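You operate a simulated robot arm through the tools that you are given. There is no shell and no other tool. Be economical: measure what you need, move in short steps, check, and stop when the job is done.

You are at the controls of a simulated two-armed robot. One attempt, no reset.

Task
Pick up the tub marked "Grease" from the top of the grey table with the drawer with one hand, pass it to the other hand and put it on the top of the sorting table. Set down upright: tub.

It is judged by the outcome, as a careful person would: the job done as asked, and still so three seconds after it is handed in. It fails if anything else is knocked over, pushed out of place, dropped, spilled or broken.

Robot
Two 7-joint arms with two-finger parallel grippers on one trunk, on a base that drives. Base frame: it is fixed to the floor where the robot stands at the start and does not move with it; the origin is under the middle of the robot, x ahead of it, y to its left, z up. Lengths are in mm, angles in degrees, forces in N, time in s.
The left shoulder is at the start at [50, 187, 1135], the right one opposite. With the tool pointing down near the work surface each hand reaches from about 100 to 660 mm from the robot's upright axis, wherever it stands, measured 20 degrees to its own side. Places, roughly: top of the sorting table [600, -2600, 900]. Payload 3.43 kg a hand.
The TCP of each hand is the grasp point between the finger pads, 30 mm short of the fingertips. In the tool frame z runs along the fingers and y along their closing line. Largest opening 94 mm; finger width 28, thickness 10; the body of the gripper, 50 by 96 mm, starts 55 mm behind the TCP.
Orientation is that of the tool frame in the base frame, as a unit quaternion [x, y, z, w]. With the fingers straight down and closing along the base's y, the tool's x points along the base's -x, its y along +y and its z along -z.

Tools
- The arms move only by the tool apply_moves. It takes "left_motion", "right_motion" or both (then of equal length, played together; a hand with none holds still); each is a list of rows, each a list of 3 entries, a list of its own where there are three numbers: the shift along the tool's x, y, z in mm, then the turn, a rotation vector about the tool's x, y, z in rad, then the opening, from 0 (shut) to 1 (fully open). In form: [[[dx, dy, dz], [wx, wy, wz], claw], ...]. A call has 1 to 12 rows; each row shifts and turns the commanded pose from where the row before left it, along the tool's axes as they then stand. Each row takes 0.2 s and may step no farther than 50 mm and 8.6 degrees from the row before; otherwise, or with a gripper value out of range, the whole call is refused. Where a pose cannot be reached the arm comes as near as it can. A force on the tool above 40 N (or 10 N above the force at the start of the call, whichever is more), or a blocked arm, ends the call early, and 0.2 s more pass. Each finger travels about 153 mm/s and halts on what it meets, pressing with about 43 N; the grip force reading is that of the motor and also rises with nothing between the fingers. The clock runs only during rows and for 0.2 s after the last one: add rows that do not move to give the fingers time. The reply holds the time, the measured pose of the TCP, the force on the tool along the base axes, the opening and the grip force, in the units named above and with some noise, with the torque about the TCP (base axes, N m) and any sound that the robot's microphone picked up.
- Cameras (640 x 400 px; columns grow to the right, rows downward): "scene" is now at [130.9, -24.9, 1305.4]; the picture's right is [-0.28, -0.96, 0.00], its down [-0.61, 0.18, -0.77] and it looks along [0.74, -0.22, -0.63] (base axes); focal length 286 px, centre (320, 200). "left" rides on the left gripper at [76, -14, -103] in its tool frame; the picture's right is [0.18, 0.98, 0.00], its down [-0.75, 0.14, -0.64] and it looks along [-0.63, 0.12, 0.77] (tool axes); focal length 243 px, centre (320, 200). "right" rides on the right gripper at [76, 14, -102] in its tool frame; the picture's right is [-0.18, 0.98, 0.00], its down [-0.75, -0.14, -0.64] and it looks along [-0.63, -0.12, 0.77] (tool axes); focal length 243 px, centre (320, 200). There is no depth. A picture from a camera that has moved, and an enlarged one, comes with that camera's place and axes in the base frame and with its lens. The place of the scene camera against the robot may be out by one fixed shift of up to 25 mm in any direction.
- camera(camera): a new picture of that camera. No time passes.
- raise_lower(by): slides the trunk up (or, below 0, down) by that many mm; the arms and the scene camera ride with it, the base frame stays. It gives what a move gives, with no picture.
- roll_base(legs): drives the robot by 1 to 6 legs, each [ahead, left, turn to the left] in mm, mm and degrees, along the robot's own axes; the way and the turn of a leg run together, so that a leg with both is an arc; at most 1500 mm and 180 degrees a leg. The arms and the cameras ride along, it lands a little off, and it stops where it bumps. It gives what a move gives.
- aim_head(pan, tilt): turns the head with the scene camera to pan (to the left, within 80 degrees either way) and tilt (down, from -29 to 69), counted from straight ahead of the robot. It gives what a move gives.
- zoom(camera, box): a new picture of the part [left, top, right, bottom] of that camera's present view, enlarged. No time passes.
- job_done(): hands the job in; it is judged then, once.

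Work in short steps. Places have to be worked out from the pictures, the camera data and where the tool is seen: move nearer, look again, correct. Check each grasp and each placing, and mend what went wrong. You have 120 turns and 108 pictures in all, those below and enlarged ones among them. Open the grippers and draw the arms clear of the work before you hand the job in, unless the task says otherwise; then end with one line.

The tools are called after "Call:" as a command line: name --argument value ..., lists and objects as JSON in quotes. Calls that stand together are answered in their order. apply_moves: Moves the arms, as the interface text tells. Its arguments: {"type":"object","properties":{"left_motion":{"type":"array","items":{"type":"array"}},"right_motion":{"type":"array","items":{"type":"array"}}},"required":[]} The other tools are called the same way: raise_lower (by) slides the trunk up or down; roll_base (legs) drives the base; aim_head (pan, tilt) turns the head that bears the scene camera; camera (camera) takes a picture; zoom (camera, box) takes an enlarged picture of a part of a camera's view; job_done () hands the job in.

At the start:

```text
t: 0.0
left_tcp_pos: [453.9, 100.7, 1046.1]
left_tcp_rot: [0.0, 1.0, 0.001, 0.0]
left_ft_force: [0.5, -0.3, -0.2]
left_torque: [-0.01, 0.01, 0.0]
left_grip_width: 93.9
left_gripper_force: 0.0
right_tcp_pos: [425.9, -363.2, 1074.3]
right_tcp_rot: [0.001, 1.0, 0.001, 0.001]
right_ft_force: [0.5, 0.4, 0.3]
right_torque: [0.03, -0.04, -0.01]
right_grip_width: 94.0
right_gripper_force: 0.0
trunk travel left (down, up): [-350.0, 82.0]
robot x, y, heading: [1.2, -1.8, -0.0]
head pan, tilt: [-16.5, 39.4]
```

scene: 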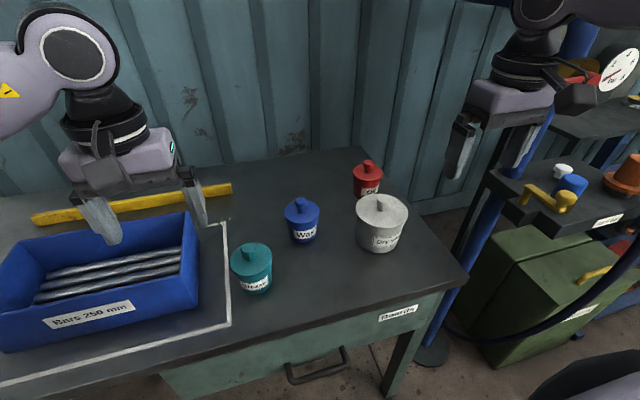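
right: 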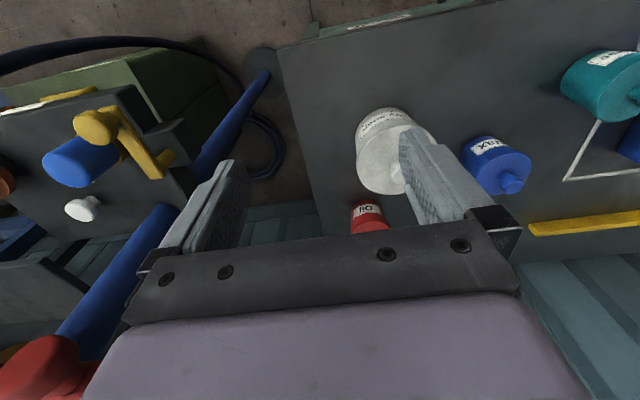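
left: 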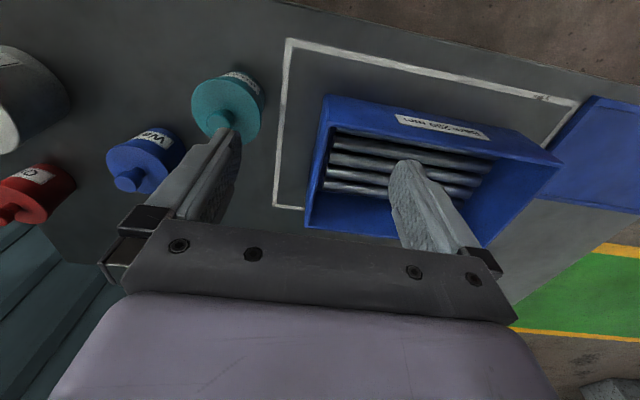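

I see four tubs; I need to read the labels, so I enlarge them.

Call:
zoom --camera "scene" --box '[220, 150, 420, 300]'

Call:
zoom --camera "left" --box '[0, 40, 300, 230]'

```text
2.67 times, centred on (320, 225) of scene
camera zoom: at [130.9, -24.9, 1305.4], right [-0.28, -0.96, 0.0], down [-0.61, 0.18, -0.77], along [0.74, -0.22, -0.63], focal length 762 px, centre (320, 133)
```

zoom: 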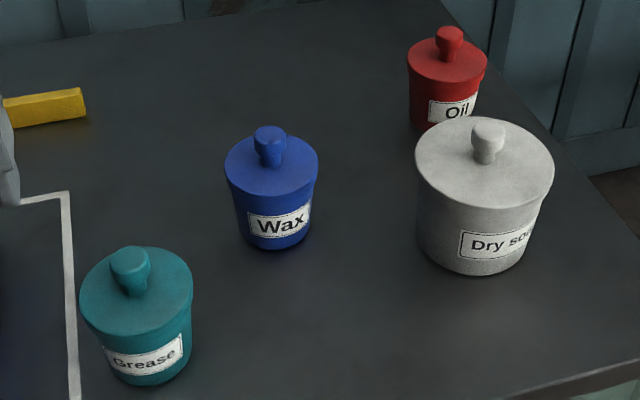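

```text
2.11 times, centred on (150, 135) of left
camera zoom: at [379.2, 86.8, 1148.7], right [-0.18, 0.98, 0.0], down [0.75, 0.14, 0.64], along [0.63, 0.12, -0.77], focal length 511 px, centre (678, 337)
```

zoom: 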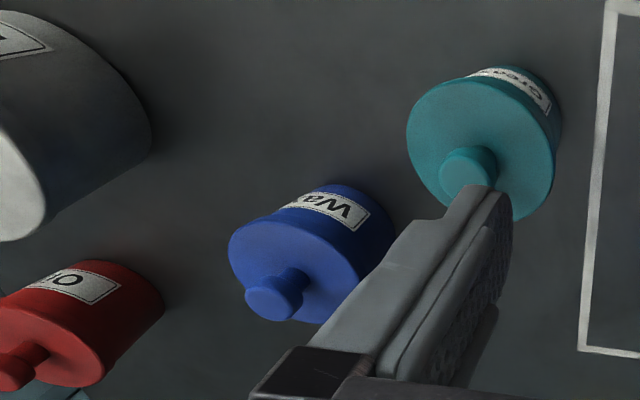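

The teal tub is the Grease one, roughly at [498, 0, 870] (lid). Now I look toward the sorting table on the right to plan the route and placing.

Call:
aim_head --pan -75 --tilt 25

Call:
camera --camera "scene"

```text
t: 1.3
left_tcp_pos: [453.3, 100.9, 1046.0]
left_tcp_rot: [0.0, 1.0, 0.002, 0.001]
left_ft_force: [-0.1, 0.9, -0.4]
left_torque: [0.0, 0.05, 0.04]
left_grip_width: 94.1
left_gripper_force: 0.1
right_tcp_pos: [424.5, -364.2, 1073.2]
right_tcp_rot: [0.0, 1.0, -0.001, 0.0]
right_ft_force: [0.0, -0.5, 0.1]
right_torque: [-0.02, 0.01, 0.01]
right_grip_width: 94.0
right_gripper_force: 0.0
trunk travel left (down, up): [-350.0, 82.0]
robot x, y, heading: [-0.7, -4.5, -0.2]
head pan, tilt: [-75.0, 25.0]
```

```text
102 pictures are left
camera scene: at [72.9, -89.7, 1327.9], right [-0.97, -0.26, 0.0], down [-0.11, 0.41, -0.91], along [0.24, -0.88, -0.42], focal length 286 px, centre (320, 200)
```

scene: 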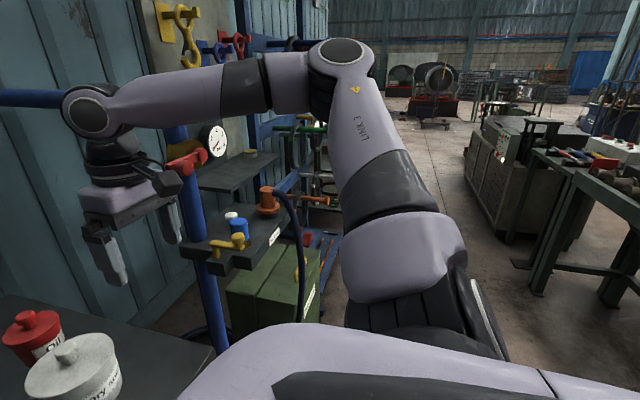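

The lane to the sorting table looks free ahead of the robot. I plan to take the tub by its body with the left hand slanted from the front, hand it to the right by the knob. First I shift the left hand toward y≈0 and pitch it toward horizontal.

Call:
apply_moves --left_motion '[[[40, -40, 0], [0, 0, 0], 1], [[20, -40, 0], [0, 0, 0], 1], [[0, -20, 0], [0, -0.1496, 0], 1], [[0, 0, 0], [0, -0.1496, 0], 1], [[0, 0, 0], [0, -0.1496, 0], 1], [[0, 0, 0], [0, -0.1496, 0], 1], [[0, 0, 0], [0, -0.1496, 0], 1], [[0, 0, 0], [0, -0.1496, 0], 1], [[0, 0, 0], [0, -0.1496, 0], 1], [[0, 0, 0], [0, 0, 0], 1]]'

Call:
camera --camera "left"

Call:
aim_head --pan -5 --tilt 45

Call:
camera --camera "scene"

```text
refused: row 1 steps farther than a row can; nothing moved
```

```text
101 pictures are left
camera left: at [379.2, 86.8, 1148.7], right [-0.18, 0.98, 0.0], down [0.75, 0.14, 0.64], along [0.63, 0.12, -0.77], focal length 243 px, centre (320, 200)
```

left: 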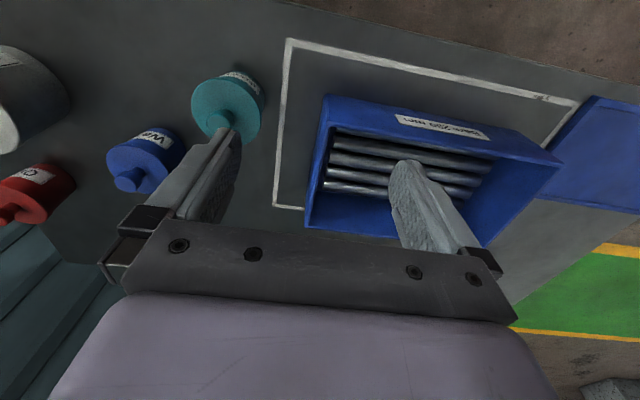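

```text
t: 2.7
left_tcp_pos: [454.2, 102.3, 1044.3]
left_tcp_rot: [0.0, 1.0, 0.001, 0.0]
left_ft_force: [-0.4, 0.7, -0.5]
left_torque: [0.0, 0.01, -0.01]
left_grip_width: 93.9
left_gripper_force: 0.1
right_tcp_pos: [423.5, -363.6, 1073.0]
right_tcp_rot: [0.0, 1.0, 0.0, 0.0]
right_ft_force: [0.4, 0.0, 0.0]
right_torque: [-0.02, -0.02, 0.0]
right_grip_width: 94.2
right_gripper_force: 0.0
trunk travel left (down, up): [-350.0, 82.0]
robot x, y, heading: [1.6, -1.0, 0.2]
head pan, tilt: [-5.0, 45.0]
```

```text
100 pictures are left
camera scene: at [130.0, -7.9, 1297.3], right [-0.09, -1.0, 0.0], down [-0.7, 0.06, -0.71], along [0.7, -0.06, -0.71], focal length 286 px, centre (320, 200)
```

scene: 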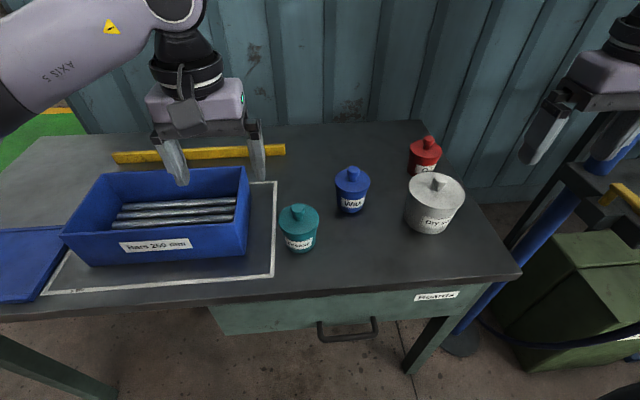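

The first row was over the step limit; I resend with smaller steps.

Call:
apply_moves --left_motion '[[[30, -35, 0], [0, 0, 0], 1], [[30, -35, 0], [0, 0, 0], 1], [[0, -30, 0], [0, -0.1496, 0], 1], [[0, 0, 0], [0, -0.1496, 0], 1], [[0, 0, 0], [0, -0.1496, 0], 1], [[0, 0, 0], [0, -0.1496, 0], 1], [[0, 0, 0], [0, -0.1496, 0], 1], [[0, 0, 0], [0, -0.1496, 0], 1], [[0, 0, 0], [0, -0.1496, 0], 1], [[0, 0, 0], [0, 0, 0], 1]]'

Call:
camera --camera "left"

Call:
camera --camera "scene"

```text
t: 4.9
left_tcp_pos: [395.0, 1.4, 1046.0]
left_tcp_rot: [0.0, 0.865, 0.001, 0.502]
left_ft_force: [0.3, 0.1, 0.6]
left_torque: [-0.03, 0.04, 0.03]
left_grip_width: 94.2
left_gripper_force: 0.0
right_tcp_pos: [425.0, -363.4, 1074.0]
right_tcp_rot: [0.001, 1.0, 0.0, 0.0]
right_ft_force: [-0.8, -1.0, -0.6]
right_torque: [0.01, -0.01, 0.02]
right_grip_width: 94.1
right_gripper_force: 0.0
trunk travel left (down, up): [-350.0, 82.0]
robot x, y, heading: [0.9, 3.4, 0.3]
head pan, tilt: [-5.0, 45.0]
```

```text
99 pictures are left
camera left: at [268.9, -13.1, 1031.1], right [-0.09, 0.98, -0.16], down [-0.18, 0.14, 0.97], along [0.98, 0.12, 0.17], focal length 243 px, centre (320, 200)
```

left: 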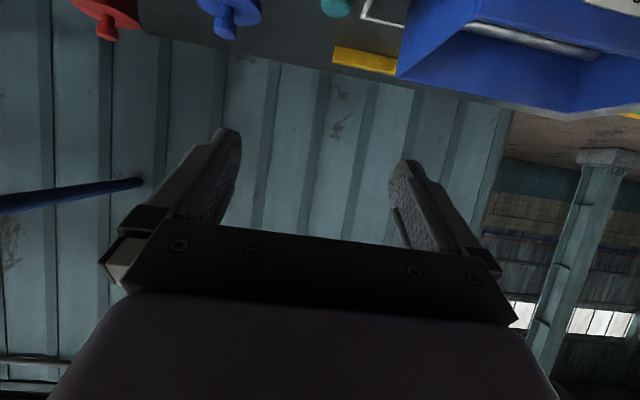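

```text
98 pictures are left
camera scene: at [130.0, -7.7, 1297.3], right [-0.09, -1.0, 0.0], down [-0.7, 0.06, -0.71], along [0.7, -0.06, -0.71], focal length 286 px, centre (320, 200)
```

scene: 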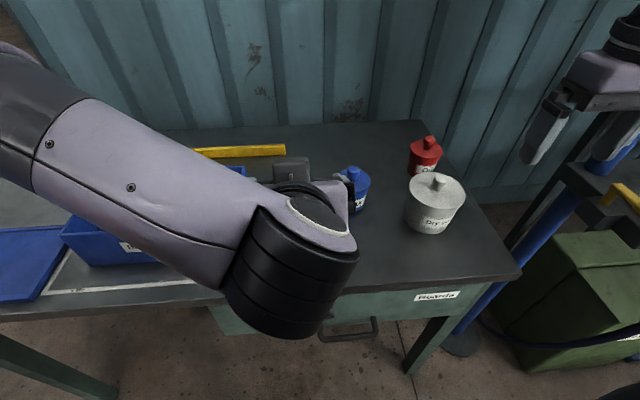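

From this pitched pose the tub is almost out of view, so I pitch back most of the way for a proper look from straight behind it.

Call:
apply_moves --left_motion '[[[0, 0, 0], [0, 0.1496, 0], 1], [[0, 0, 0], [0, 0.1496, 0], 1], [[0, 0, 0], [0, 0.1496, 0], 1], [[0, 0, 0], [0, 0.1496, 0], 1], [[0, 0, 0], [0, 0, 0], 1]]'

Call:
camera --camera "left"

Call:
zoom --camera "left" --box '[240, 0, 400, 100]'

```text
t: 6.1
left_tcp_pos: [394.9, 2.1, 1044.6]
left_tcp_rot: [0.0, 0.975, 0.001, 0.222]
left_ft_force: [0.0, 0.0, 0.1]
left_torque: [-0.03, -0.03, 0.03]
left_grip_width: 93.9
left_gripper_force: 0.1
right_tcp_pos: [424.8, -363.4, 1073.3]
right_tcp_rot: [0.0, 1.0, 0.0, 0.0]
right_ft_force: [0.3, 0.4, -0.1]
right_torque: [0.0, 0.0, -0.02]
right_grip_width: 94.2
right_gripper_force: 0.0
trunk travel left (down, up): [-350.0, 82.0]
robot x, y, heading: [-1.5, -0.4, 0.1]
head pan, tilt: [-5.0, 45.0]
```

```text
97 pictures are left
camera left: at [282.5, -13.1, 1105.6], right [-0.17, 0.98, -0.08], down [0.4, 0.14, 0.91], along [0.9, 0.12, -0.42], focal length 243 px, centre (320, 200)
```

left: 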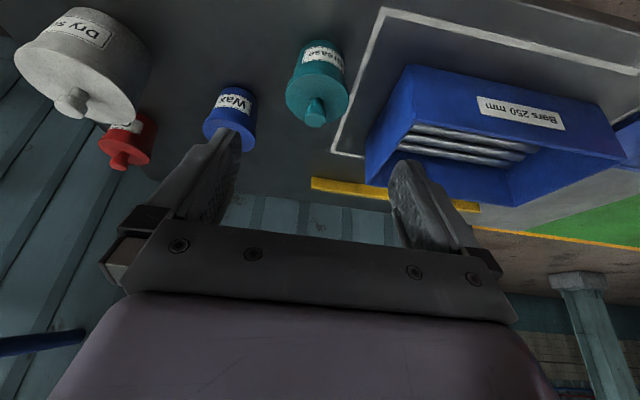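

```text
4.00 times, centred on (320, 50) of left
camera zoom: at [282.5, -13.1, 1105.6], right [-0.17, 0.98, -0.08], down [0.4, 0.14, 0.91], along [0.9, 0.12, -0.42], focal length 970 px, centre (320, 800)
```

zoom: 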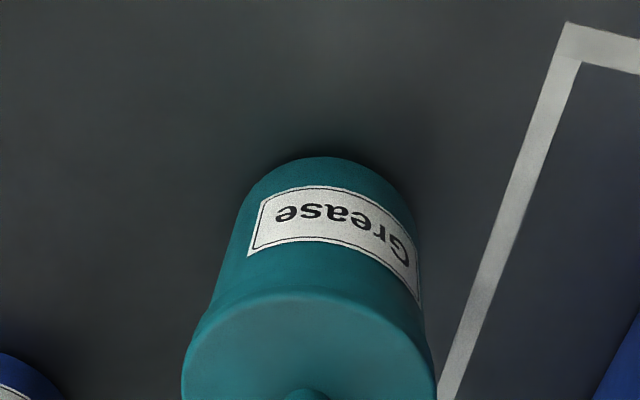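

Two left-camera rays agree: lid centre at [497, 1, 872], lid diameter ≈76, table top ≈813, knob top ≈896. I go to a pregrasp about 110 mm back along a 30°-down slanted tool axis.

Call:
apply_moves --left_motion '[[[0, 0, 0], [0, -0.1496, 0], 1], [[0, 0, 0], [0, -0.1496, 0], 1], [[0, 0, 0], [0, -0.1496, 0], 1], [[0, 0, 0], [0, -0.1496, 0], 1], [[39, 0, 22.5], [0, 0, 0], 1], [[39, 0, 22.5], [0, 0, 0], 1], [[39, 0, 22.5], [0, 0, 0], 1], [[0, 0, 0], [0, 0, 0], 1]]'

Call:
camera --camera "left"

Call:
camera --camera "scene"

```text
t: 7.9
left_tcp_pos: [395.2, 1.5, 910.5]
left_tcp_rot: [-0.001, 0.865, 0.001, 0.501]
left_ft_force: [-0.2, 0.4, 0.6]
left_torque: [0.0, 0.03, 0.02]
left_grip_width: 93.9
left_gripper_force: 0.0
right_tcp_pos: [424.9, -363.5, 1074.8]
right_tcp_rot: [0.0, 1.0, 0.0, 0.0]
right_ft_force: [0.1, 0.5, 0.8]
right_torque: [-0.03, 0.02, 0.01]
right_grip_width: 94.0
right_gripper_force: 0.0
trunk travel left (down, up): [-350.0, 82.0]
robot x, y, heading: [-0.1, 0.3, -0.0]
head pan, tilt: [-5.0, 45.0]
```

```text
95 pictures are left
camera left: at [269.5, -13.3, 895.6], right [-0.09, 0.98, -0.16], down [-0.18, 0.14, 0.97], along [0.98, 0.12, 0.16], focal length 243 px, centre (320, 200)
```

left: 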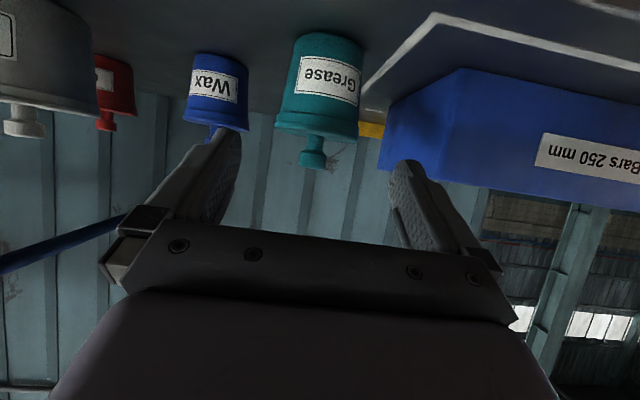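

```text
94 pictures are left
camera scene: at [130.0, -7.7, 1297.3], right [-0.09, -1.0, 0.0], down [-0.7, 0.06, -0.71], along [0.7, -0.06, -0.71], focal length 286 px, centre (320, 200)
```

scene: 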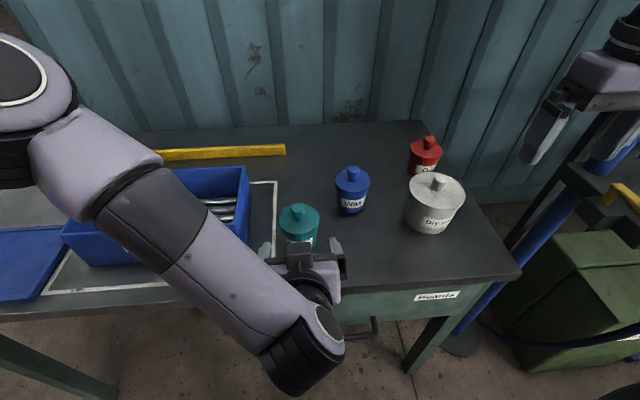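

The tub is centred between the fingers. I enlarge to fix its heights before moving in.

Call:
zoom --camera "left" --box '[232, 20, 408, 180]'

```text
2.50 times, centred on (320, 100) of left
camera zoom: at [269.5, -13.3, 895.6], right [-0.09, 0.98, -0.16], down [-0.18, 0.14, 0.97], along [0.98, 0.12, 0.16], focal length 606 px, centre (320, 450)
```

zoom: 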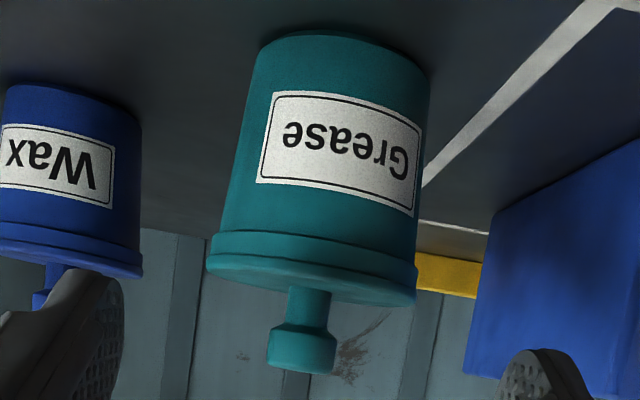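

Heights: table ≈807, lid top ≈872, knob to ≈904; y is on centre. I drop the tool 10 mm across and slide in 109 mm along the tool axis.

Call:
apply_moves --left_motion '[[[10.3, 0, 10], [0, 0, 0], 1], [[0, 0, 25], [0, 0, 0], 1], [[0, 0, 25], [0, 0, 0], 1], [[0, 0, 25], [0, 0, 0], 1], [[0, 0, 24], [0, 0, 0], 1], [[0, 0, 0], [0, 0, 0], 1]]'

Call:
camera --camera "left"

Call:
camera --camera "scene"

```text
t: 9.3
left_tcp_pos: [484.0, 0.9, 848.6]
left_tcp_rot: [-0.001, 0.865, 0.001, 0.501]
left_ft_force: [-0.1, -0.1, -0.1]
left_torque: [0.0, -0.01, 0.0]
left_grip_width: 93.8
left_gripper_force: 0.1
right_tcp_pos: [424.5, -364.8, 1074.0]
right_tcp_rot: [0.001, 1.0, 0.0, 0.0]
right_ft_force: [0.6, 0.0, 0.1]
right_torque: [0.0, -0.03, -0.02]
right_grip_width: 94.0
right_gripper_force: 0.1
trunk travel left (down, up): [-350.0, 82.0]
robot x, y, heading: [0.7, -1.4, -0.1]
head pan, tilt: [-5.0, 45.0]
```

```text
92 pictures are left
camera left: at [358.9, -12.6, 833.0], right [-0.09, 0.98, -0.16], down [-0.18, 0.14, 0.97], along [0.98, 0.12, 0.16], focal length 243 px, centre (320, 200)
```

left: 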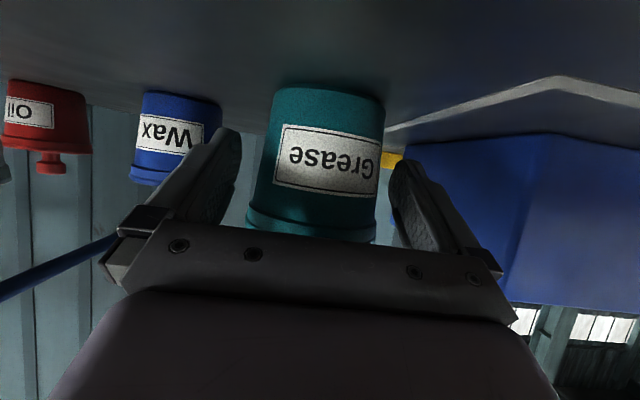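

```text
91 pictures are left
camera scene: at [130.0, -7.8, 1297.3], right [-0.09, -1.0, 0.0], down [-0.7, 0.06, -0.71], along [0.7, -0.06, -0.71], focal length 286 px, centre (320, 200)
```

scene: 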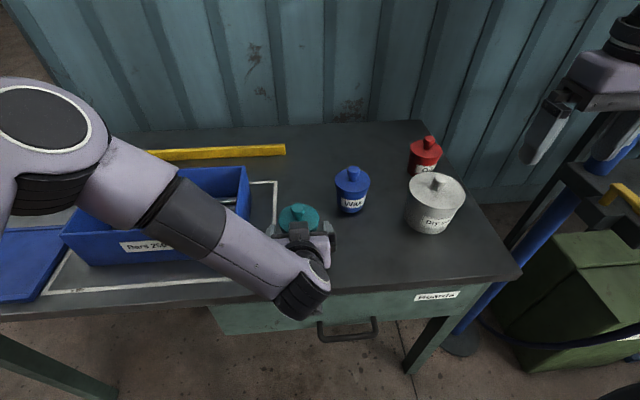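

The fingers straddle the body with no contact forces. I close gradually and let the grip settle.

Call:
apply_moves --left_motion '[[[0, 0, 0], [0, 0, 0], 0.85], [[0, 0, 0], [0, 0, 0], 0.75], [[0, 0, 0], [0, 0, 0], 0.65], [[0, 0, 0], [0, 0, 0], 0.5], [[0, 0, 0], [0, 0, 0], 0.5], [[0, 0, 0], [0, 0, 0], 0.5]]'

```text
t: 10.7
left_tcp_pos: [483.1, 1.5, 847.3]
left_tcp_rot: [0.0, 0.866, 0.001, 0.5]
left_ft_force: [-0.5, -0.1, -0.6]
left_torque: [0.12, 0.01, 0.01]
left_grip_width: 72.8
left_gripper_force: 42.9
right_tcp_pos: [425.1, -362.5, 1073.6]
right_tcp_rot: [0.0, 1.0, 0.0, 0.0]
right_ft_force: [-0.2, 0.3, 0.2]
right_torque: [-0.03, 0.03, -0.01]
right_grip_width: 94.1
right_gripper_force: 0.0
trunk travel left (down, up): [-350.0, 82.0]
robot x, y, heading: [-3.7, 0.2, -0.0]
head pan, tilt: [-5.0, 45.0]
```

Held at 72.8 mm with full grip force. I lift straight up 150 mm and check.

Call:
apply_moves --left_motion '[[[-13, 0, -7.5], [0, 0, 0], 0.4], [[-26, 0, -15], [0, 0, 0], 0.4], [[-30.3, 0, -17.5], [0, 0, 0], 0.4], [[-30.3, 0, -17.5], [0, 0, 0], 0.4], [[-30.3, 0, -17.5], [0, 0, 0], 0.4], [[0, 0, 0], [0, 0, 0], 0.4]]'

Call:
camera --camera "left"

Call:
camera --camera "scene"

```text
t: 12.1
left_tcp_pos: [484.0, 1.7, 997.9]
left_tcp_rot: [0.001, 0.866, 0.0, 0.5]
left_ft_force: [-0.5, -1.0, -3.5]
left_torque: [0.02, 0.03, -0.01]
left_grip_width: 74.9
left_gripper_force: 42.8
right_tcp_pos: [425.1, -363.3, 1073.1]
right_tcp_rot: [0.0, 1.0, -0.001, 0.0]
right_ft_force: [-0.2, 0.5, 0.6]
right_torque: [0.0, 0.03, -0.01]
right_grip_width: 94.0
right_gripper_force: 0.2
trunk travel left (down, up): [-350.0, 82.0]
robot x, y, heading: [-0.4, -0.1, 0.0]
head pan, tilt: [-5.0, 45.0]
```

```text
90 pictures are left
camera left: at [358.7, -12.7, 983.1], right [-0.09, 0.98, -0.16], down [-0.18, 0.14, 0.97], along [0.98, 0.12, 0.16], focal length 243 px, centre (320, 200)
```

left: 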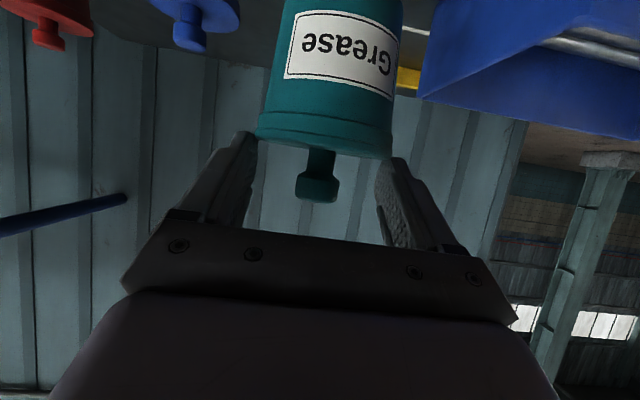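

```text
89 pictures are left
camera scene: at [130.4, -7.8, 1297.2], right [-0.09, -1.0, 0.0], down [-0.7, 0.06, -0.71], along [0.7, -0.06, -0.71], focal length 286 px, centre (320, 200)
```

scene: 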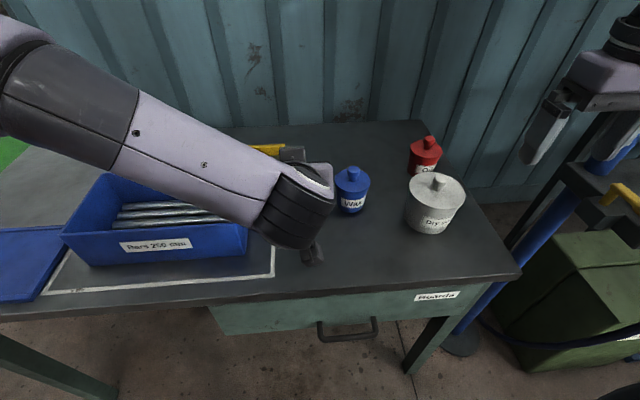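

The tub has slipped down in the grip and now hangs by its lid rim near the fingertips. I enlarge before acting; no time passes.

Call:
zoom --camera "left" --box '[220, 0, 420, 220]'

```text
1.82 times, centred on (320, 110) of left
camera zoom: at [358.7, -12.7, 983.1], right [-0.09, 0.98, -0.16], down [-0.18, 0.14, 0.97], along [0.98, 0.12, 0.16], focal length 441 px, centre (320, 364)
```

zoom: 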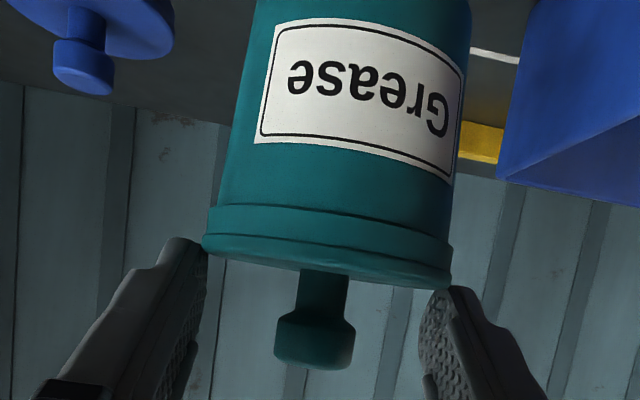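

It is pinched only by the lid rim, bottom ≈910. I lower it gently back to the table to regrasp.

Call:
apply_moves --left_motion '[[[3.5, 0, 2], [0, 0, 0], 0.4], [[6.9, 0, 4], [0, 0, 0], 0.4], [[8.2, 0, 4.75], [0, 0, 0], 0.4], [[8.2, 0, 4.75], [0, 0, 0], 0.4], [[8.2, 0, 4.75], [0, 0, 0], 0.4], [[8.2, 0, 4.75], [0, 0, 0], 0.4], [[8.2, 0, 4.75], [0, 0, 0], 0.4], [[8.2, 0, 4.75], [0, 0, 0], 0.4], [[8.2, 0, 4.75], [0, 0, 0], 0.4], [[6.9, 0, 4], [0, 0, 0], 0.4], [[3.5, 0, 2], [0, 0, 0], 0.4]]'

Call:
camera --camera "left"

```text
t: 14.5
left_tcp_pos: [484.0, 0.9, 906.0]
left_tcp_rot: [0.0, 0.866, 0.001, 0.5]
left_ft_force: [-0.4, 0.1, -3.9]
left_torque: [-0.02, 0.02, -0.01]
left_grip_width: 74.6
left_gripper_force: 42.8
right_tcp_pos: [423.6, -364.0, 1072.9]
right_tcp_rot: [0.0, 1.0, 0.001, -0.001]
right_ft_force: [0.5, -0.2, -0.2]
right_torque: [0.0, 0.01, -0.01]
right_grip_width: 93.8
right_gripper_force: 0.1
trunk travel left (down, up): [-350.0, 82.0]
robot x, y, heading: [-1.9, -1.0, -0.2]
head pan, tilt: [-5.0, 45.0]
```

```text
87 pictures are left
camera left: at [358.4, -13.0, 891.7], right [-0.09, 0.98, -0.16], down [-0.18, 0.14, 0.97], along [0.98, 0.12, 0.16], focal length 243 px, centre (320, 200)
```

left: 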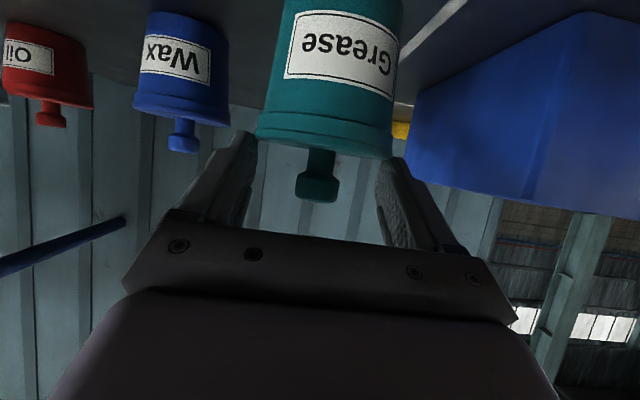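

Still held and stable. I continue down in 3 mm steps to contact.

Call:
apply_moves --left_motion '[[[2.6, 0, 1.5], [0, 0, 0], 0.4], [[2.6, 0, 1.5], [0, 0, 0], 0.4], [[2.6, 0, 1.5], [0, 0, 0], 0.4], [[2.6, 0, 1.5], [0, 0, 0], 0.4], [[0, 0, 0], [0, 0, 0], 0.4]]'

Call:
camera --camera "left"

```text
t: 15.7
left_tcp_pos: [484.1, 0.7, 896.0]
left_tcp_rot: [0.0, 0.865, 0.001, 0.501]
left_ft_force: [-0.6, 0.5, 3.5]
left_torque: [0.21, 0.11, 0.06]
left_grip_width: 74.9
left_gripper_force: 43.1
right_tcp_pos: [424.2, -363.5, 1073.9]
right_tcp_rot: [0.0, 1.0, 0.0, -0.001]
right_ft_force: [0.2, -0.3, 0.3]
right_torque: [0.02, 0.04, 0.02]
right_grip_width: 93.9
right_gripper_force: 0.1
trunk travel left (down, up): [-350.0, 82.0]
robot x, y, heading: [-1.5, -0.2, 0.0]
head pan, tilt: [-5.0, 45.0]
```

```text
86 pictures are left
camera left: at [358.9, -12.7, 880.6], right [-0.09, 0.98, -0.16], down [-0.18, 0.14, 0.97], along [0.98, 0.12, 0.17], focal length 243 px, centre (320, 200)
```

left: 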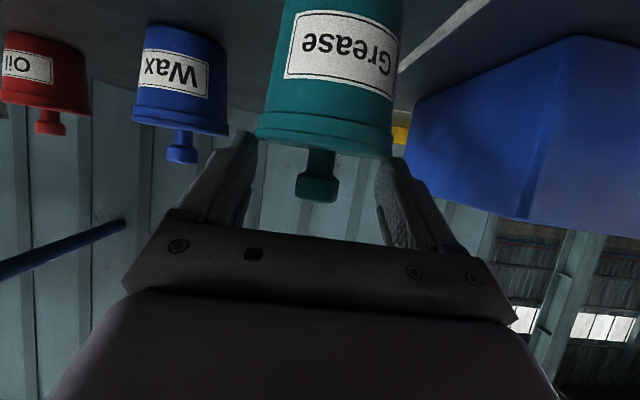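

Contact: the tub is standing on the table again. I open, shift the hand down and forward so the pads centre on the vertical lid rim (z≈867), and then look.

Call:
apply_moves --left_motion '[[[0, 0, 0], [0, 0, 0], 0.85], [[0, 0, 0], [0, 0, 0], 1], [[0, 0, 0], [0, 0, 0], 1], [[18.6, 0, 0], [0, 0, 0], 1], [[0, 0, 20.7], [0, 0, 0], 1], [[0, 0, 0], [0, 0, 0], 1]]'

Call:
camera --camera "left"

Call:
zoom --camera "scene" --box '[220, 160, 400, 290]'

```text
t: 17.1
left_tcp_pos: [492.3, 2.0, 868.4]
left_tcp_rot: [0.001, 0.866, 0.0, 0.5]
left_ft_force: [0.2, 0.1, -0.1]
left_torque: [0.02, 0.01, -0.03]
left_grip_width: 94.0
left_gripper_force: 0.1
right_tcp_pos: [424.0, -362.2, 1072.9]
right_tcp_rot: [0.0, 1.0, 0.0, 0.0]
right_ft_force: [-0.6, 0.2, 0.9]
right_torque: [-0.03, 0.03, -0.02]
right_grip_width: 94.0
right_gripper_force: 0.1
trunk travel left (down, up): [-350.0, 82.0]
robot x, y, heading: [1.9, 3.2, -0.0]
head pan, tilt: [-5.0, 45.0]
```

```text
85 pictures are left
camera left: at [367.1, -12.8, 853.7], right [-0.09, 0.98, -0.16], down [-0.18, 0.14, 0.97], along [0.98, 0.12, 0.16], focal length 243 px, centre (320, 200)
```

left: 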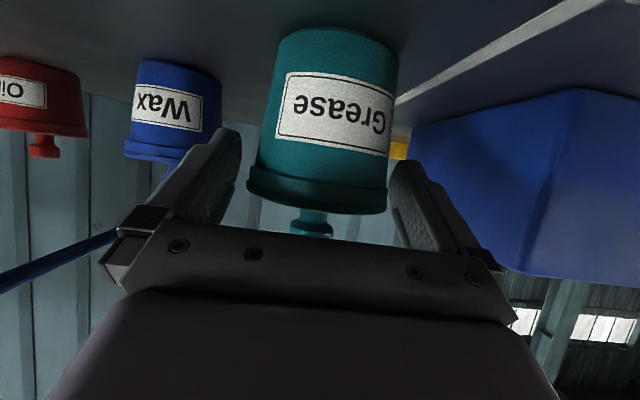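

```text
3.08 times, centred on (310, 225) of scene
camera zoom: at [129.9, -7.8, 1297.3], right [-0.09, -1.0, 0.0], down [-0.7, 0.06, -0.71], along [0.7, -0.06, -0.71], focal length 880 px, centre (351, 123)
```

zoom: 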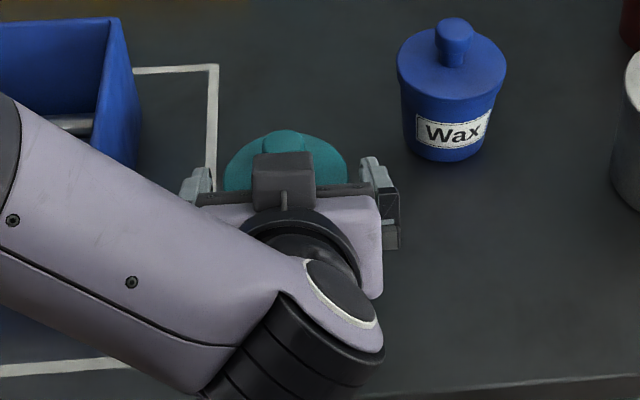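

The tub stands upright in the same place and the pads straddle the lid rim. I close and lift slowly by a little as a slip test.

Call:
apply_moves --left_motion '[[[0, 0, 0], [0, 0, 0], 0.85], [[0, 0, 0], [0, 0, 0], 0.7], [[0, 0, 0], [0, 0, 0], 0.4], [[0, 0, 0], [0, 0, 0], 0.2], [[0, 0, 0], [0, 0, 0], 0.2], [[-2.6, 0, -1.5], [0, 0, 0], 0.2], [[-2.6, 0, -1.5], [0, 0, 0], 0.2], [[-4.3, 0, -2.5], [0, 0, 0], 0.2], [[-4.3, 0, -2.5], [0, 0, 0], 0.2], [[0, 0, 0], [0, 0, 0], 0.2]]'

Call:
camera --camera "left"

```text
t: 19.3
left_tcp_pos: [493.7, 1.6, 883.8]
left_tcp_rot: [0.001, 0.866, 0.001, 0.5]
left_ft_force: [0.0, -0.6, -3.9]
left_torque: [0.01, 0.07, 0.02]
left_grip_width: 74.5
left_gripper_force: 42.9
right_tcp_pos: [424.3, -364.2, 1073.6]
right_tcp_rot: [0.0, 1.0, 0.0, 0.0]
right_ft_force: [0.4, 0.2, -0.1]
right_torque: [0.0, 0.02, 0.0]
right_grip_width: 94.0
right_gripper_force: 0.1
trunk travel left (down, up): [-350.0, 82.0]
robot x, y, heading: [1.6, -2.1, 0.3]
head pan, tilt: [-5.0, 45.0]
```

```text
83 pictures are left
camera left: at [367.0, -12.7, 869.5], right [-0.09, 0.98, -0.16], down [-0.18, 0.14, 0.97], along [0.98, 0.12, 0.16], focal length 243 px, centre (320, 200)
```

left: 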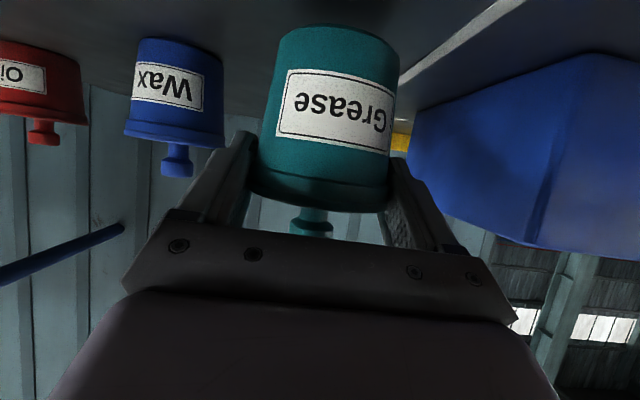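

The tub moves with the hand this time (label same place in view). I lift on at a moderate pace and check for slip.

Call:
apply_moves --left_motion '[[[-8.7, 0, -5], [0, 0, 0], 0.2], [[-8.7, 0, -5], [0, 0, 0], 0.2], [[-8.7, 0, -5], [0, 0, 0], 0.2], [[-8.7, 0, -5], [0, 0, 0], 0.2], [[-8.7, 0, -5], [0, 0, 0], 0.2], [[-8.7, 0, -5], [0, 0, 0], 0.2], [[0, 0, 0], [0, 0, 0], 0.2]]'

Call:
camera --camera "left"

```text
t: 20.9
left_tcp_pos: [493.4, 1.7, 943.3]
left_tcp_rot: [-0.001, 0.866, 0.002, 0.501]
left_ft_force: [0.5, 0.0, -2.8]
left_torque: [0.0, -0.05, 0.03]
left_grip_width: 74.6
left_gripper_force: 43.5
right_tcp_pos: [424.9, -362.7, 1073.0]
right_tcp_rot: [0.0, 1.0, -0.001, 0.0]
right_ft_force: [0.3, 0.8, -0.1]
right_torque: [-0.02, -0.01, 0.01]
right_grip_width: 94.1
right_gripper_force: 0.1
trunk travel left (down, up): [-350.0, 82.0]
robot x, y, heading: [-0.0, -1.3, 0.2]
head pan, tilt: [-5.0, 45.0]
```

```text
82 pictures are left
camera left: at [367.0, -12.9, 929.9], right [-0.09, 0.98, -0.16], down [-0.18, 0.14, 0.97], along [0.98, 0.12, 0.16], focal length 243 px, centre (320, 200)
```

left: 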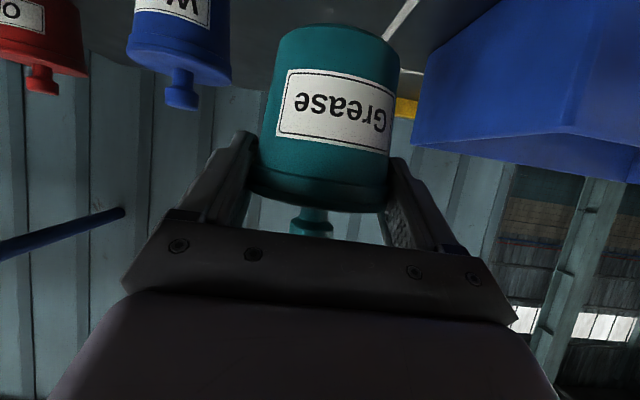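

Grip is firm now. I lower so the tub hangs ≈25 mm above the table (safe handover height), and bring the right hand forward and then over toward the tub, well above it.

Call:
apply_moves --left_motion '[[[8.7, 0, 5], [0, 0, 0], 0.2], [[8.7, 0, 5], [0, 0, 0], 0.2], [[8.7, 0, 5], [0, 0, 0], 0.2], [[8.7, 0, 5], [0, 0, 0], 0.2], [[8.7, 0, 5], [0, 0, 0], 0.2], [[0, 0, 0], [0, 0, 0], 0.2], [[0, 0, 0], [0, 0, 0], 0.2], [[0, 0, 0], [0, 0, 0], 0.2]]' --right_motion '[[[-36, 0, 0], [0, 0, 0], 1], [[-36, 0, 0], [0, 0, 0], 1], [[0, 45, 0], [0, 0, 0], 1], [[0, 45, 0], [0, 0, 0], 1], [[0, 45, 0], [0, 0, 0], 1], [[0, 45, 0], [0, 0, 0], 1], [[0, 40, 0], [0, 0, 0], 1], [[0, 0, 0], [0, 0, 0], 1]]'

Call:
camera --camera "right"

Call:
camera --camera "scene"

```text
t: 22.7
left_tcp_pos: [494.2, 1.2, 894.0]
left_tcp_rot: [0.0, 0.866, 0.001, 0.499]
left_ft_force: [0.5, 0.7, -3.1]
left_torque: [-0.01, -0.01, -0.02]
left_grip_width: 74.7
left_gripper_force: 43.1
right_tcp_pos: [470.3, -174.4, 1069.8]
right_tcp_rot: [0.0, 1.0, 0.0, 0.0]
right_ft_force: [0.0, -0.3, 0.0]
right_torque: [0.0, -0.01, 0.01]
right_grip_width: 94.1
right_gripper_force: 0.2
right hand out of reach, approached as far as the arm can: row 6, 7
trunk travel left (down, up): [-350.0, 82.0]
robot x, y, heading: [-1.5, -2.2, 0.1]
head pan, tilt: [-5.0, 45.0]
```

```text
81 pictures are left
camera right: at [392.9, -161.0, 1172.1], right [0.18, 0.98, 0.0], down [0.75, -0.14, 0.64], along [0.63, -0.12, -0.77], focal length 243 px, centre (320, 200)
```

right: 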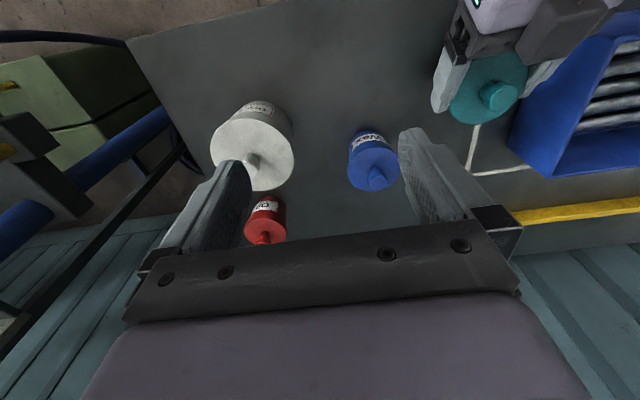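

```text
80 pictures are left
camera scene: at [130.2, -7.8, 1297.3], right [-0.09, -1.0, 0.0], down [-0.7, 0.06, -0.71], along [0.7, -0.06, -0.71], focal length 286 px, centre (320, 200)
```

scene: 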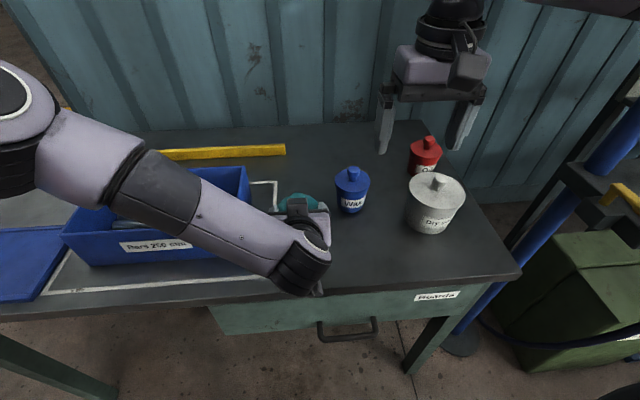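

The right arm can't reach that far across. I bring the tub nearer the robot's midline-right, to about [400, -90], still above the table, and draw the right hand back a bit.

Call:
apply_moves --left_motion '[[[6.6, -15.2, -14.8], [0, 0, 0], 0.2], [[6.6, -15.2, -14.8], [0, 0, 0], 0.2], [[6.6, -15.2, -14.8], [0, 0, 0], 0.2], [[6.6, -15.2, -14.8], [0, 0, 0], 0.2], [[6.6, -15.2, -14.8], [0, 0, 0], 0.2], [[6.6, -15.2, -14.8], [0, 0, 0], 0.2], [[0, 0, 0], [0, 0, 0], 0.2]]' --right_motion '[[[35, -30, 0], [0, 0, 0], 1], [[35, -30, 0], [0, 0, 0], 1], [[0, -30, 0], [0, 0, 0], 1], [[0, 0, 0], [0, 0, 0], 1], [[0, 0, 0], [0, 0, 0], 1], [[0, 0, 0], [0, 0, 0], 1], [[0, 0, 0], [0, 0, 0], 1]]'

Call:
camera --camera "right"

Call:
camera --camera "scene"

```text
t: 24.3
left_tcp_pos: [400.0, -85.1, 905.1]
left_tcp_rot: [-0.006, 0.866, 0.003, 0.5]
left_ft_force: [0.3, 0.4, -3.4]
left_torque: [-0.03, 0.03, 0.0]
left_grip_width: 74.5
left_gripper_force: 43.1
right_tcp_pos: [400.7, -263.8, 1070.6]
right_tcp_rot: [0.0, 1.0, 0.0, 0.0]
right_ft_force: [1.3, 0.2, -0.6]
right_torque: [0.0, -0.01, 0.0]
right_grip_width: 93.8
right_gripper_force: 0.0
trunk travel left (down, up): [-350.0, 82.0]
robot x, y, heading: [1.0, -0.4, -0.0]
head pan, tilt: [-5.0, 45.0]
```

```text
79 pictures are left
camera right: at [323.4, -250.6, 1171.1], right [0.18, 0.98, 0.0], down [0.75, -0.14, 0.64], along [0.63, -0.12, -0.77], focal length 243 px, centre (320, 200)
```

right: 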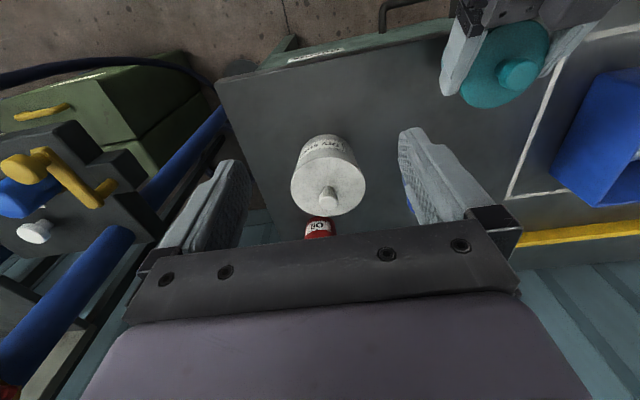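

```text
78 pictures are left
camera scene: at [130.2, -7.9, 1297.3], right [-0.09, -1.0, 0.0], down [-0.7, 0.06, -0.71], along [0.7, -0.06, -0.71], focal length 286 px, centre (320, 200)
```

scene: 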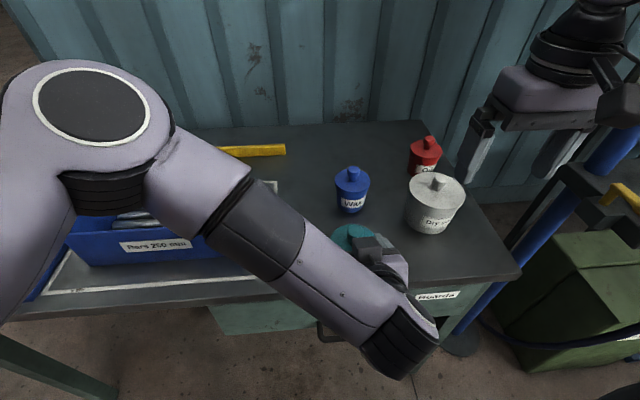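

Rays put the knob head near [405, -89, 935]. I move the right hand over it at height and come down to fingertips ≈30 mm above the knob.

Call:
apply_moves --right_motion '[[[-4, 44, 0], [0, 0, 0], 1], [[0, 44, 0], [0, 0, 0], 1], [[0, 44, 0], [0, 0, 0], 1], [[0, 42, 0], [0, 0, 0], 1], [[0, 0, 35], [0, 0, 0], 1], [[0, 0, 35], [0, 0, 0], 1], [[0, 0, 0], [0, 0, 0], 1]]'

Call:
camera --camera "right"

Call:
camera --camera "scene"

```text
t: 25.9
left_tcp_pos: [399.5, -84.2, 904.5]
left_tcp_rot: [-0.008, 0.866, 0.004, 0.5]
left_ft_force: [-0.3, 0.9, -4.2]
left_torque: [0.02, 0.02, 0.03]
left_grip_width: 74.5
left_gripper_force: 42.7
right_tcp_pos: [402.6, -137.0, 999.0]
right_tcp_rot: [0.0, 1.0, 0.001, 0.0]
right_ft_force: [0.3, 0.0, -0.1]
right_torque: [0.02, 0.01, 0.01]
right_grip_width: 94.1
right_gripper_force: 0.0
right hand out of reach, approached as far as the arm can: row 4
trunk travel left (down, up): [-350.0, 82.0]
robot x, y, heading: [1.0, 0.8, 0.0]
head pan, tilt: [-5.0, 45.0]
```

```text
77 pictures are left
camera right: at [325.2, -122.9, 1101.1], right [0.18, 0.98, 0.0], down [0.75, -0.14, 0.64], along [0.63, -0.12, -0.77], focal length 243 px, centre (320, 200)
```

right: 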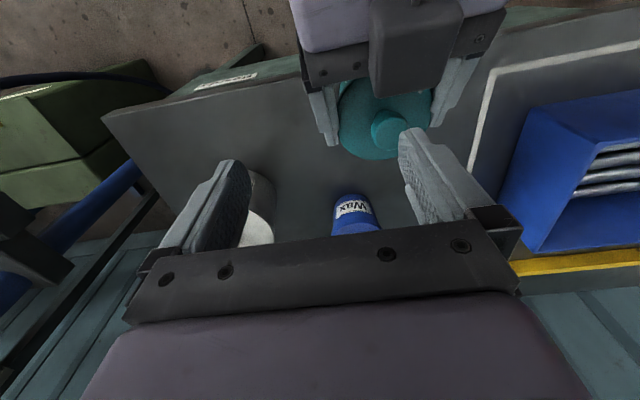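

```text
76 pictures are left
camera scene: at [130.2, -7.8, 1297.3], right [-0.09, -1.0, 0.0], down [-0.7, 0.06, -0.71], along [0.7, -0.06, -0.71], focal length 286 px, centre (320, 200)
```

scene: 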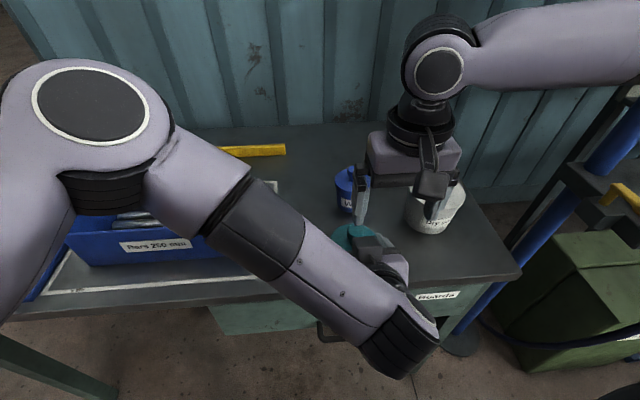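

The knob measures [408, -89, 932]. I try to move on in y at this lower height.

Call:
apply_moves --right_motion '[[[-5, 16, 0], [0, 0, 0], 1], [[0, 16, 0], [0, 0, 0], 1], [[0, 16, 0], [0, 0, 0], 1], [[0, 0, 0], [0, 0, 0], 1]]'

Call:
camera --camera "right"

```text
t: 26.9
left_tcp_pos: [401.3, -85.2, 905.5]
left_tcp_rot: [-0.006, 0.866, 0.003, 0.5]
left_ft_force: [0.7, -0.6, -3.3]
left_torque: [-0.03, 0.03, 0.03]
left_grip_width: 74.6
left_gripper_force: 42.5
right_tcp_pos: [397.3, -134.6, 1001.9]
right_tcp_rot: [0.001, 1.0, 0.001, 0.0]
right_ft_force: [-0.3, 0.2, 0.2]
right_torque: [0.06, 0.02, -0.01]
right_grip_width: 93.9
right_gripper_force: 0.1
right hand out of reach, approached as far as the arm can: row 1, 2, 3
trunk travel left (down, up): [-350.0, 82.0]
robot x, y, heading: [-0.9, -0.2, -0.2]
head pan, tilt: [-5.0, 45.0]
```

```text
75 pictures are left
camera right: at [319.6, -120.2, 1103.5], right [0.18, 0.98, 0.0], down [0.75, -0.14, 0.64], along [0.63, -0.12, -0.77], focal length 243 px, centre (320, 200)
```

right: 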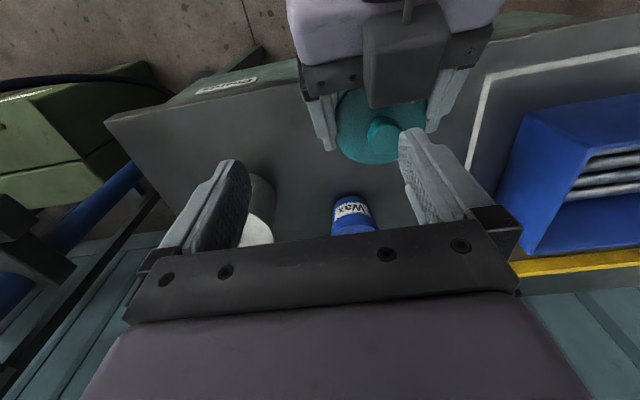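

The right arm hits a limit at y≈-135. Yawing the hand (the knob is round) toward the arm's line may free it; I yaw 34° to the left and look at the result.

Call:
apply_moves --right_motion '[[[0, 0, 0], [0, 0, -0.1496], 1], [[0, 0, 0], [0, 0, -0.1496], 1], [[0, 0, 0], [0, 0, -0.1496], 1], [[0, 0, 0], [0, 0, -0.1496], 1], [[-13, 20, 0], [0, 0, 0], 1], [[-13, 20, 0], [0, 0, 0], 1], [[0, 0, 0], [0, 0, 0], 1]]'

Call:
camera --camera "right"

Call:
camera --camera "scene"

```text
t: 27.7
left_tcp_pos: [399.3, -87.5, 904.9]
left_tcp_rot: [-0.002, 0.867, -0.003, 0.498]
left_ft_force: [-6.4, -4.7, 1.0]
left_torque: [0.36, -0.32, 0.16]
left_grip_width: 74.5
left_gripper_force: 42.8
right_tcp_pos: [402.7, -131.9, 1003.7]
right_tcp_rot: [-0.2, 0.98, 0.004, 0.01]
right_ft_force: [7.0, 5.9, -1.9]
right_torque: [-0.02, -0.33, -0.5]
right_grip_width: 94.0
right_gripper_force: 0.0
trunk travel left (down, up): [-350.0, 82.0]
robot x, y, heading: [1.9, 3.0, -0.1]
head pan, tilt: [-5.0, 45.0]
stopped in row 4 (right hand): the force on the tool passed its limit at 46 N (the readings are from after the stop); the commanded pose is now the measured one
```

```text
74 pictures are left
camera right: at [324.6, -150.8, 1103.3], right [-0.22, 0.98, 0.01], down [0.74, 0.16, 0.66], along [0.64, 0.15, -0.75], focal length 243 px, centre (320, 200)
```

right: 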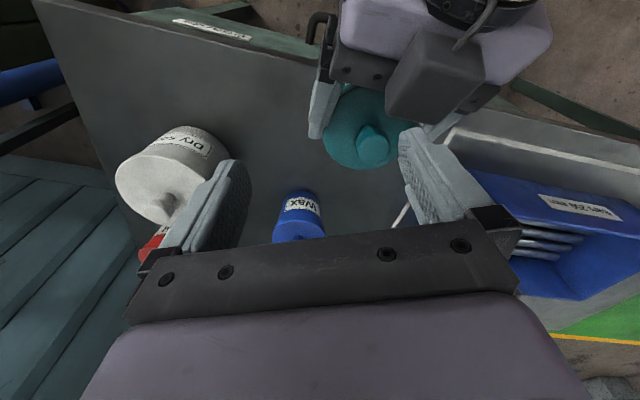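

```text
73 pictures are left
camera scene: at [130.3, -7.7, 1297.3], right [-0.09, -1.0, 0.0], down [-0.7, 0.06, -0.71], along [0.7, -0.06, -0.71], focal length 286 px, centre (320, 200)
```

scene: 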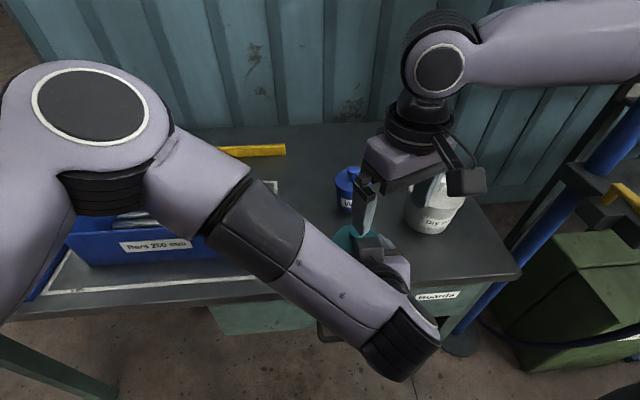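

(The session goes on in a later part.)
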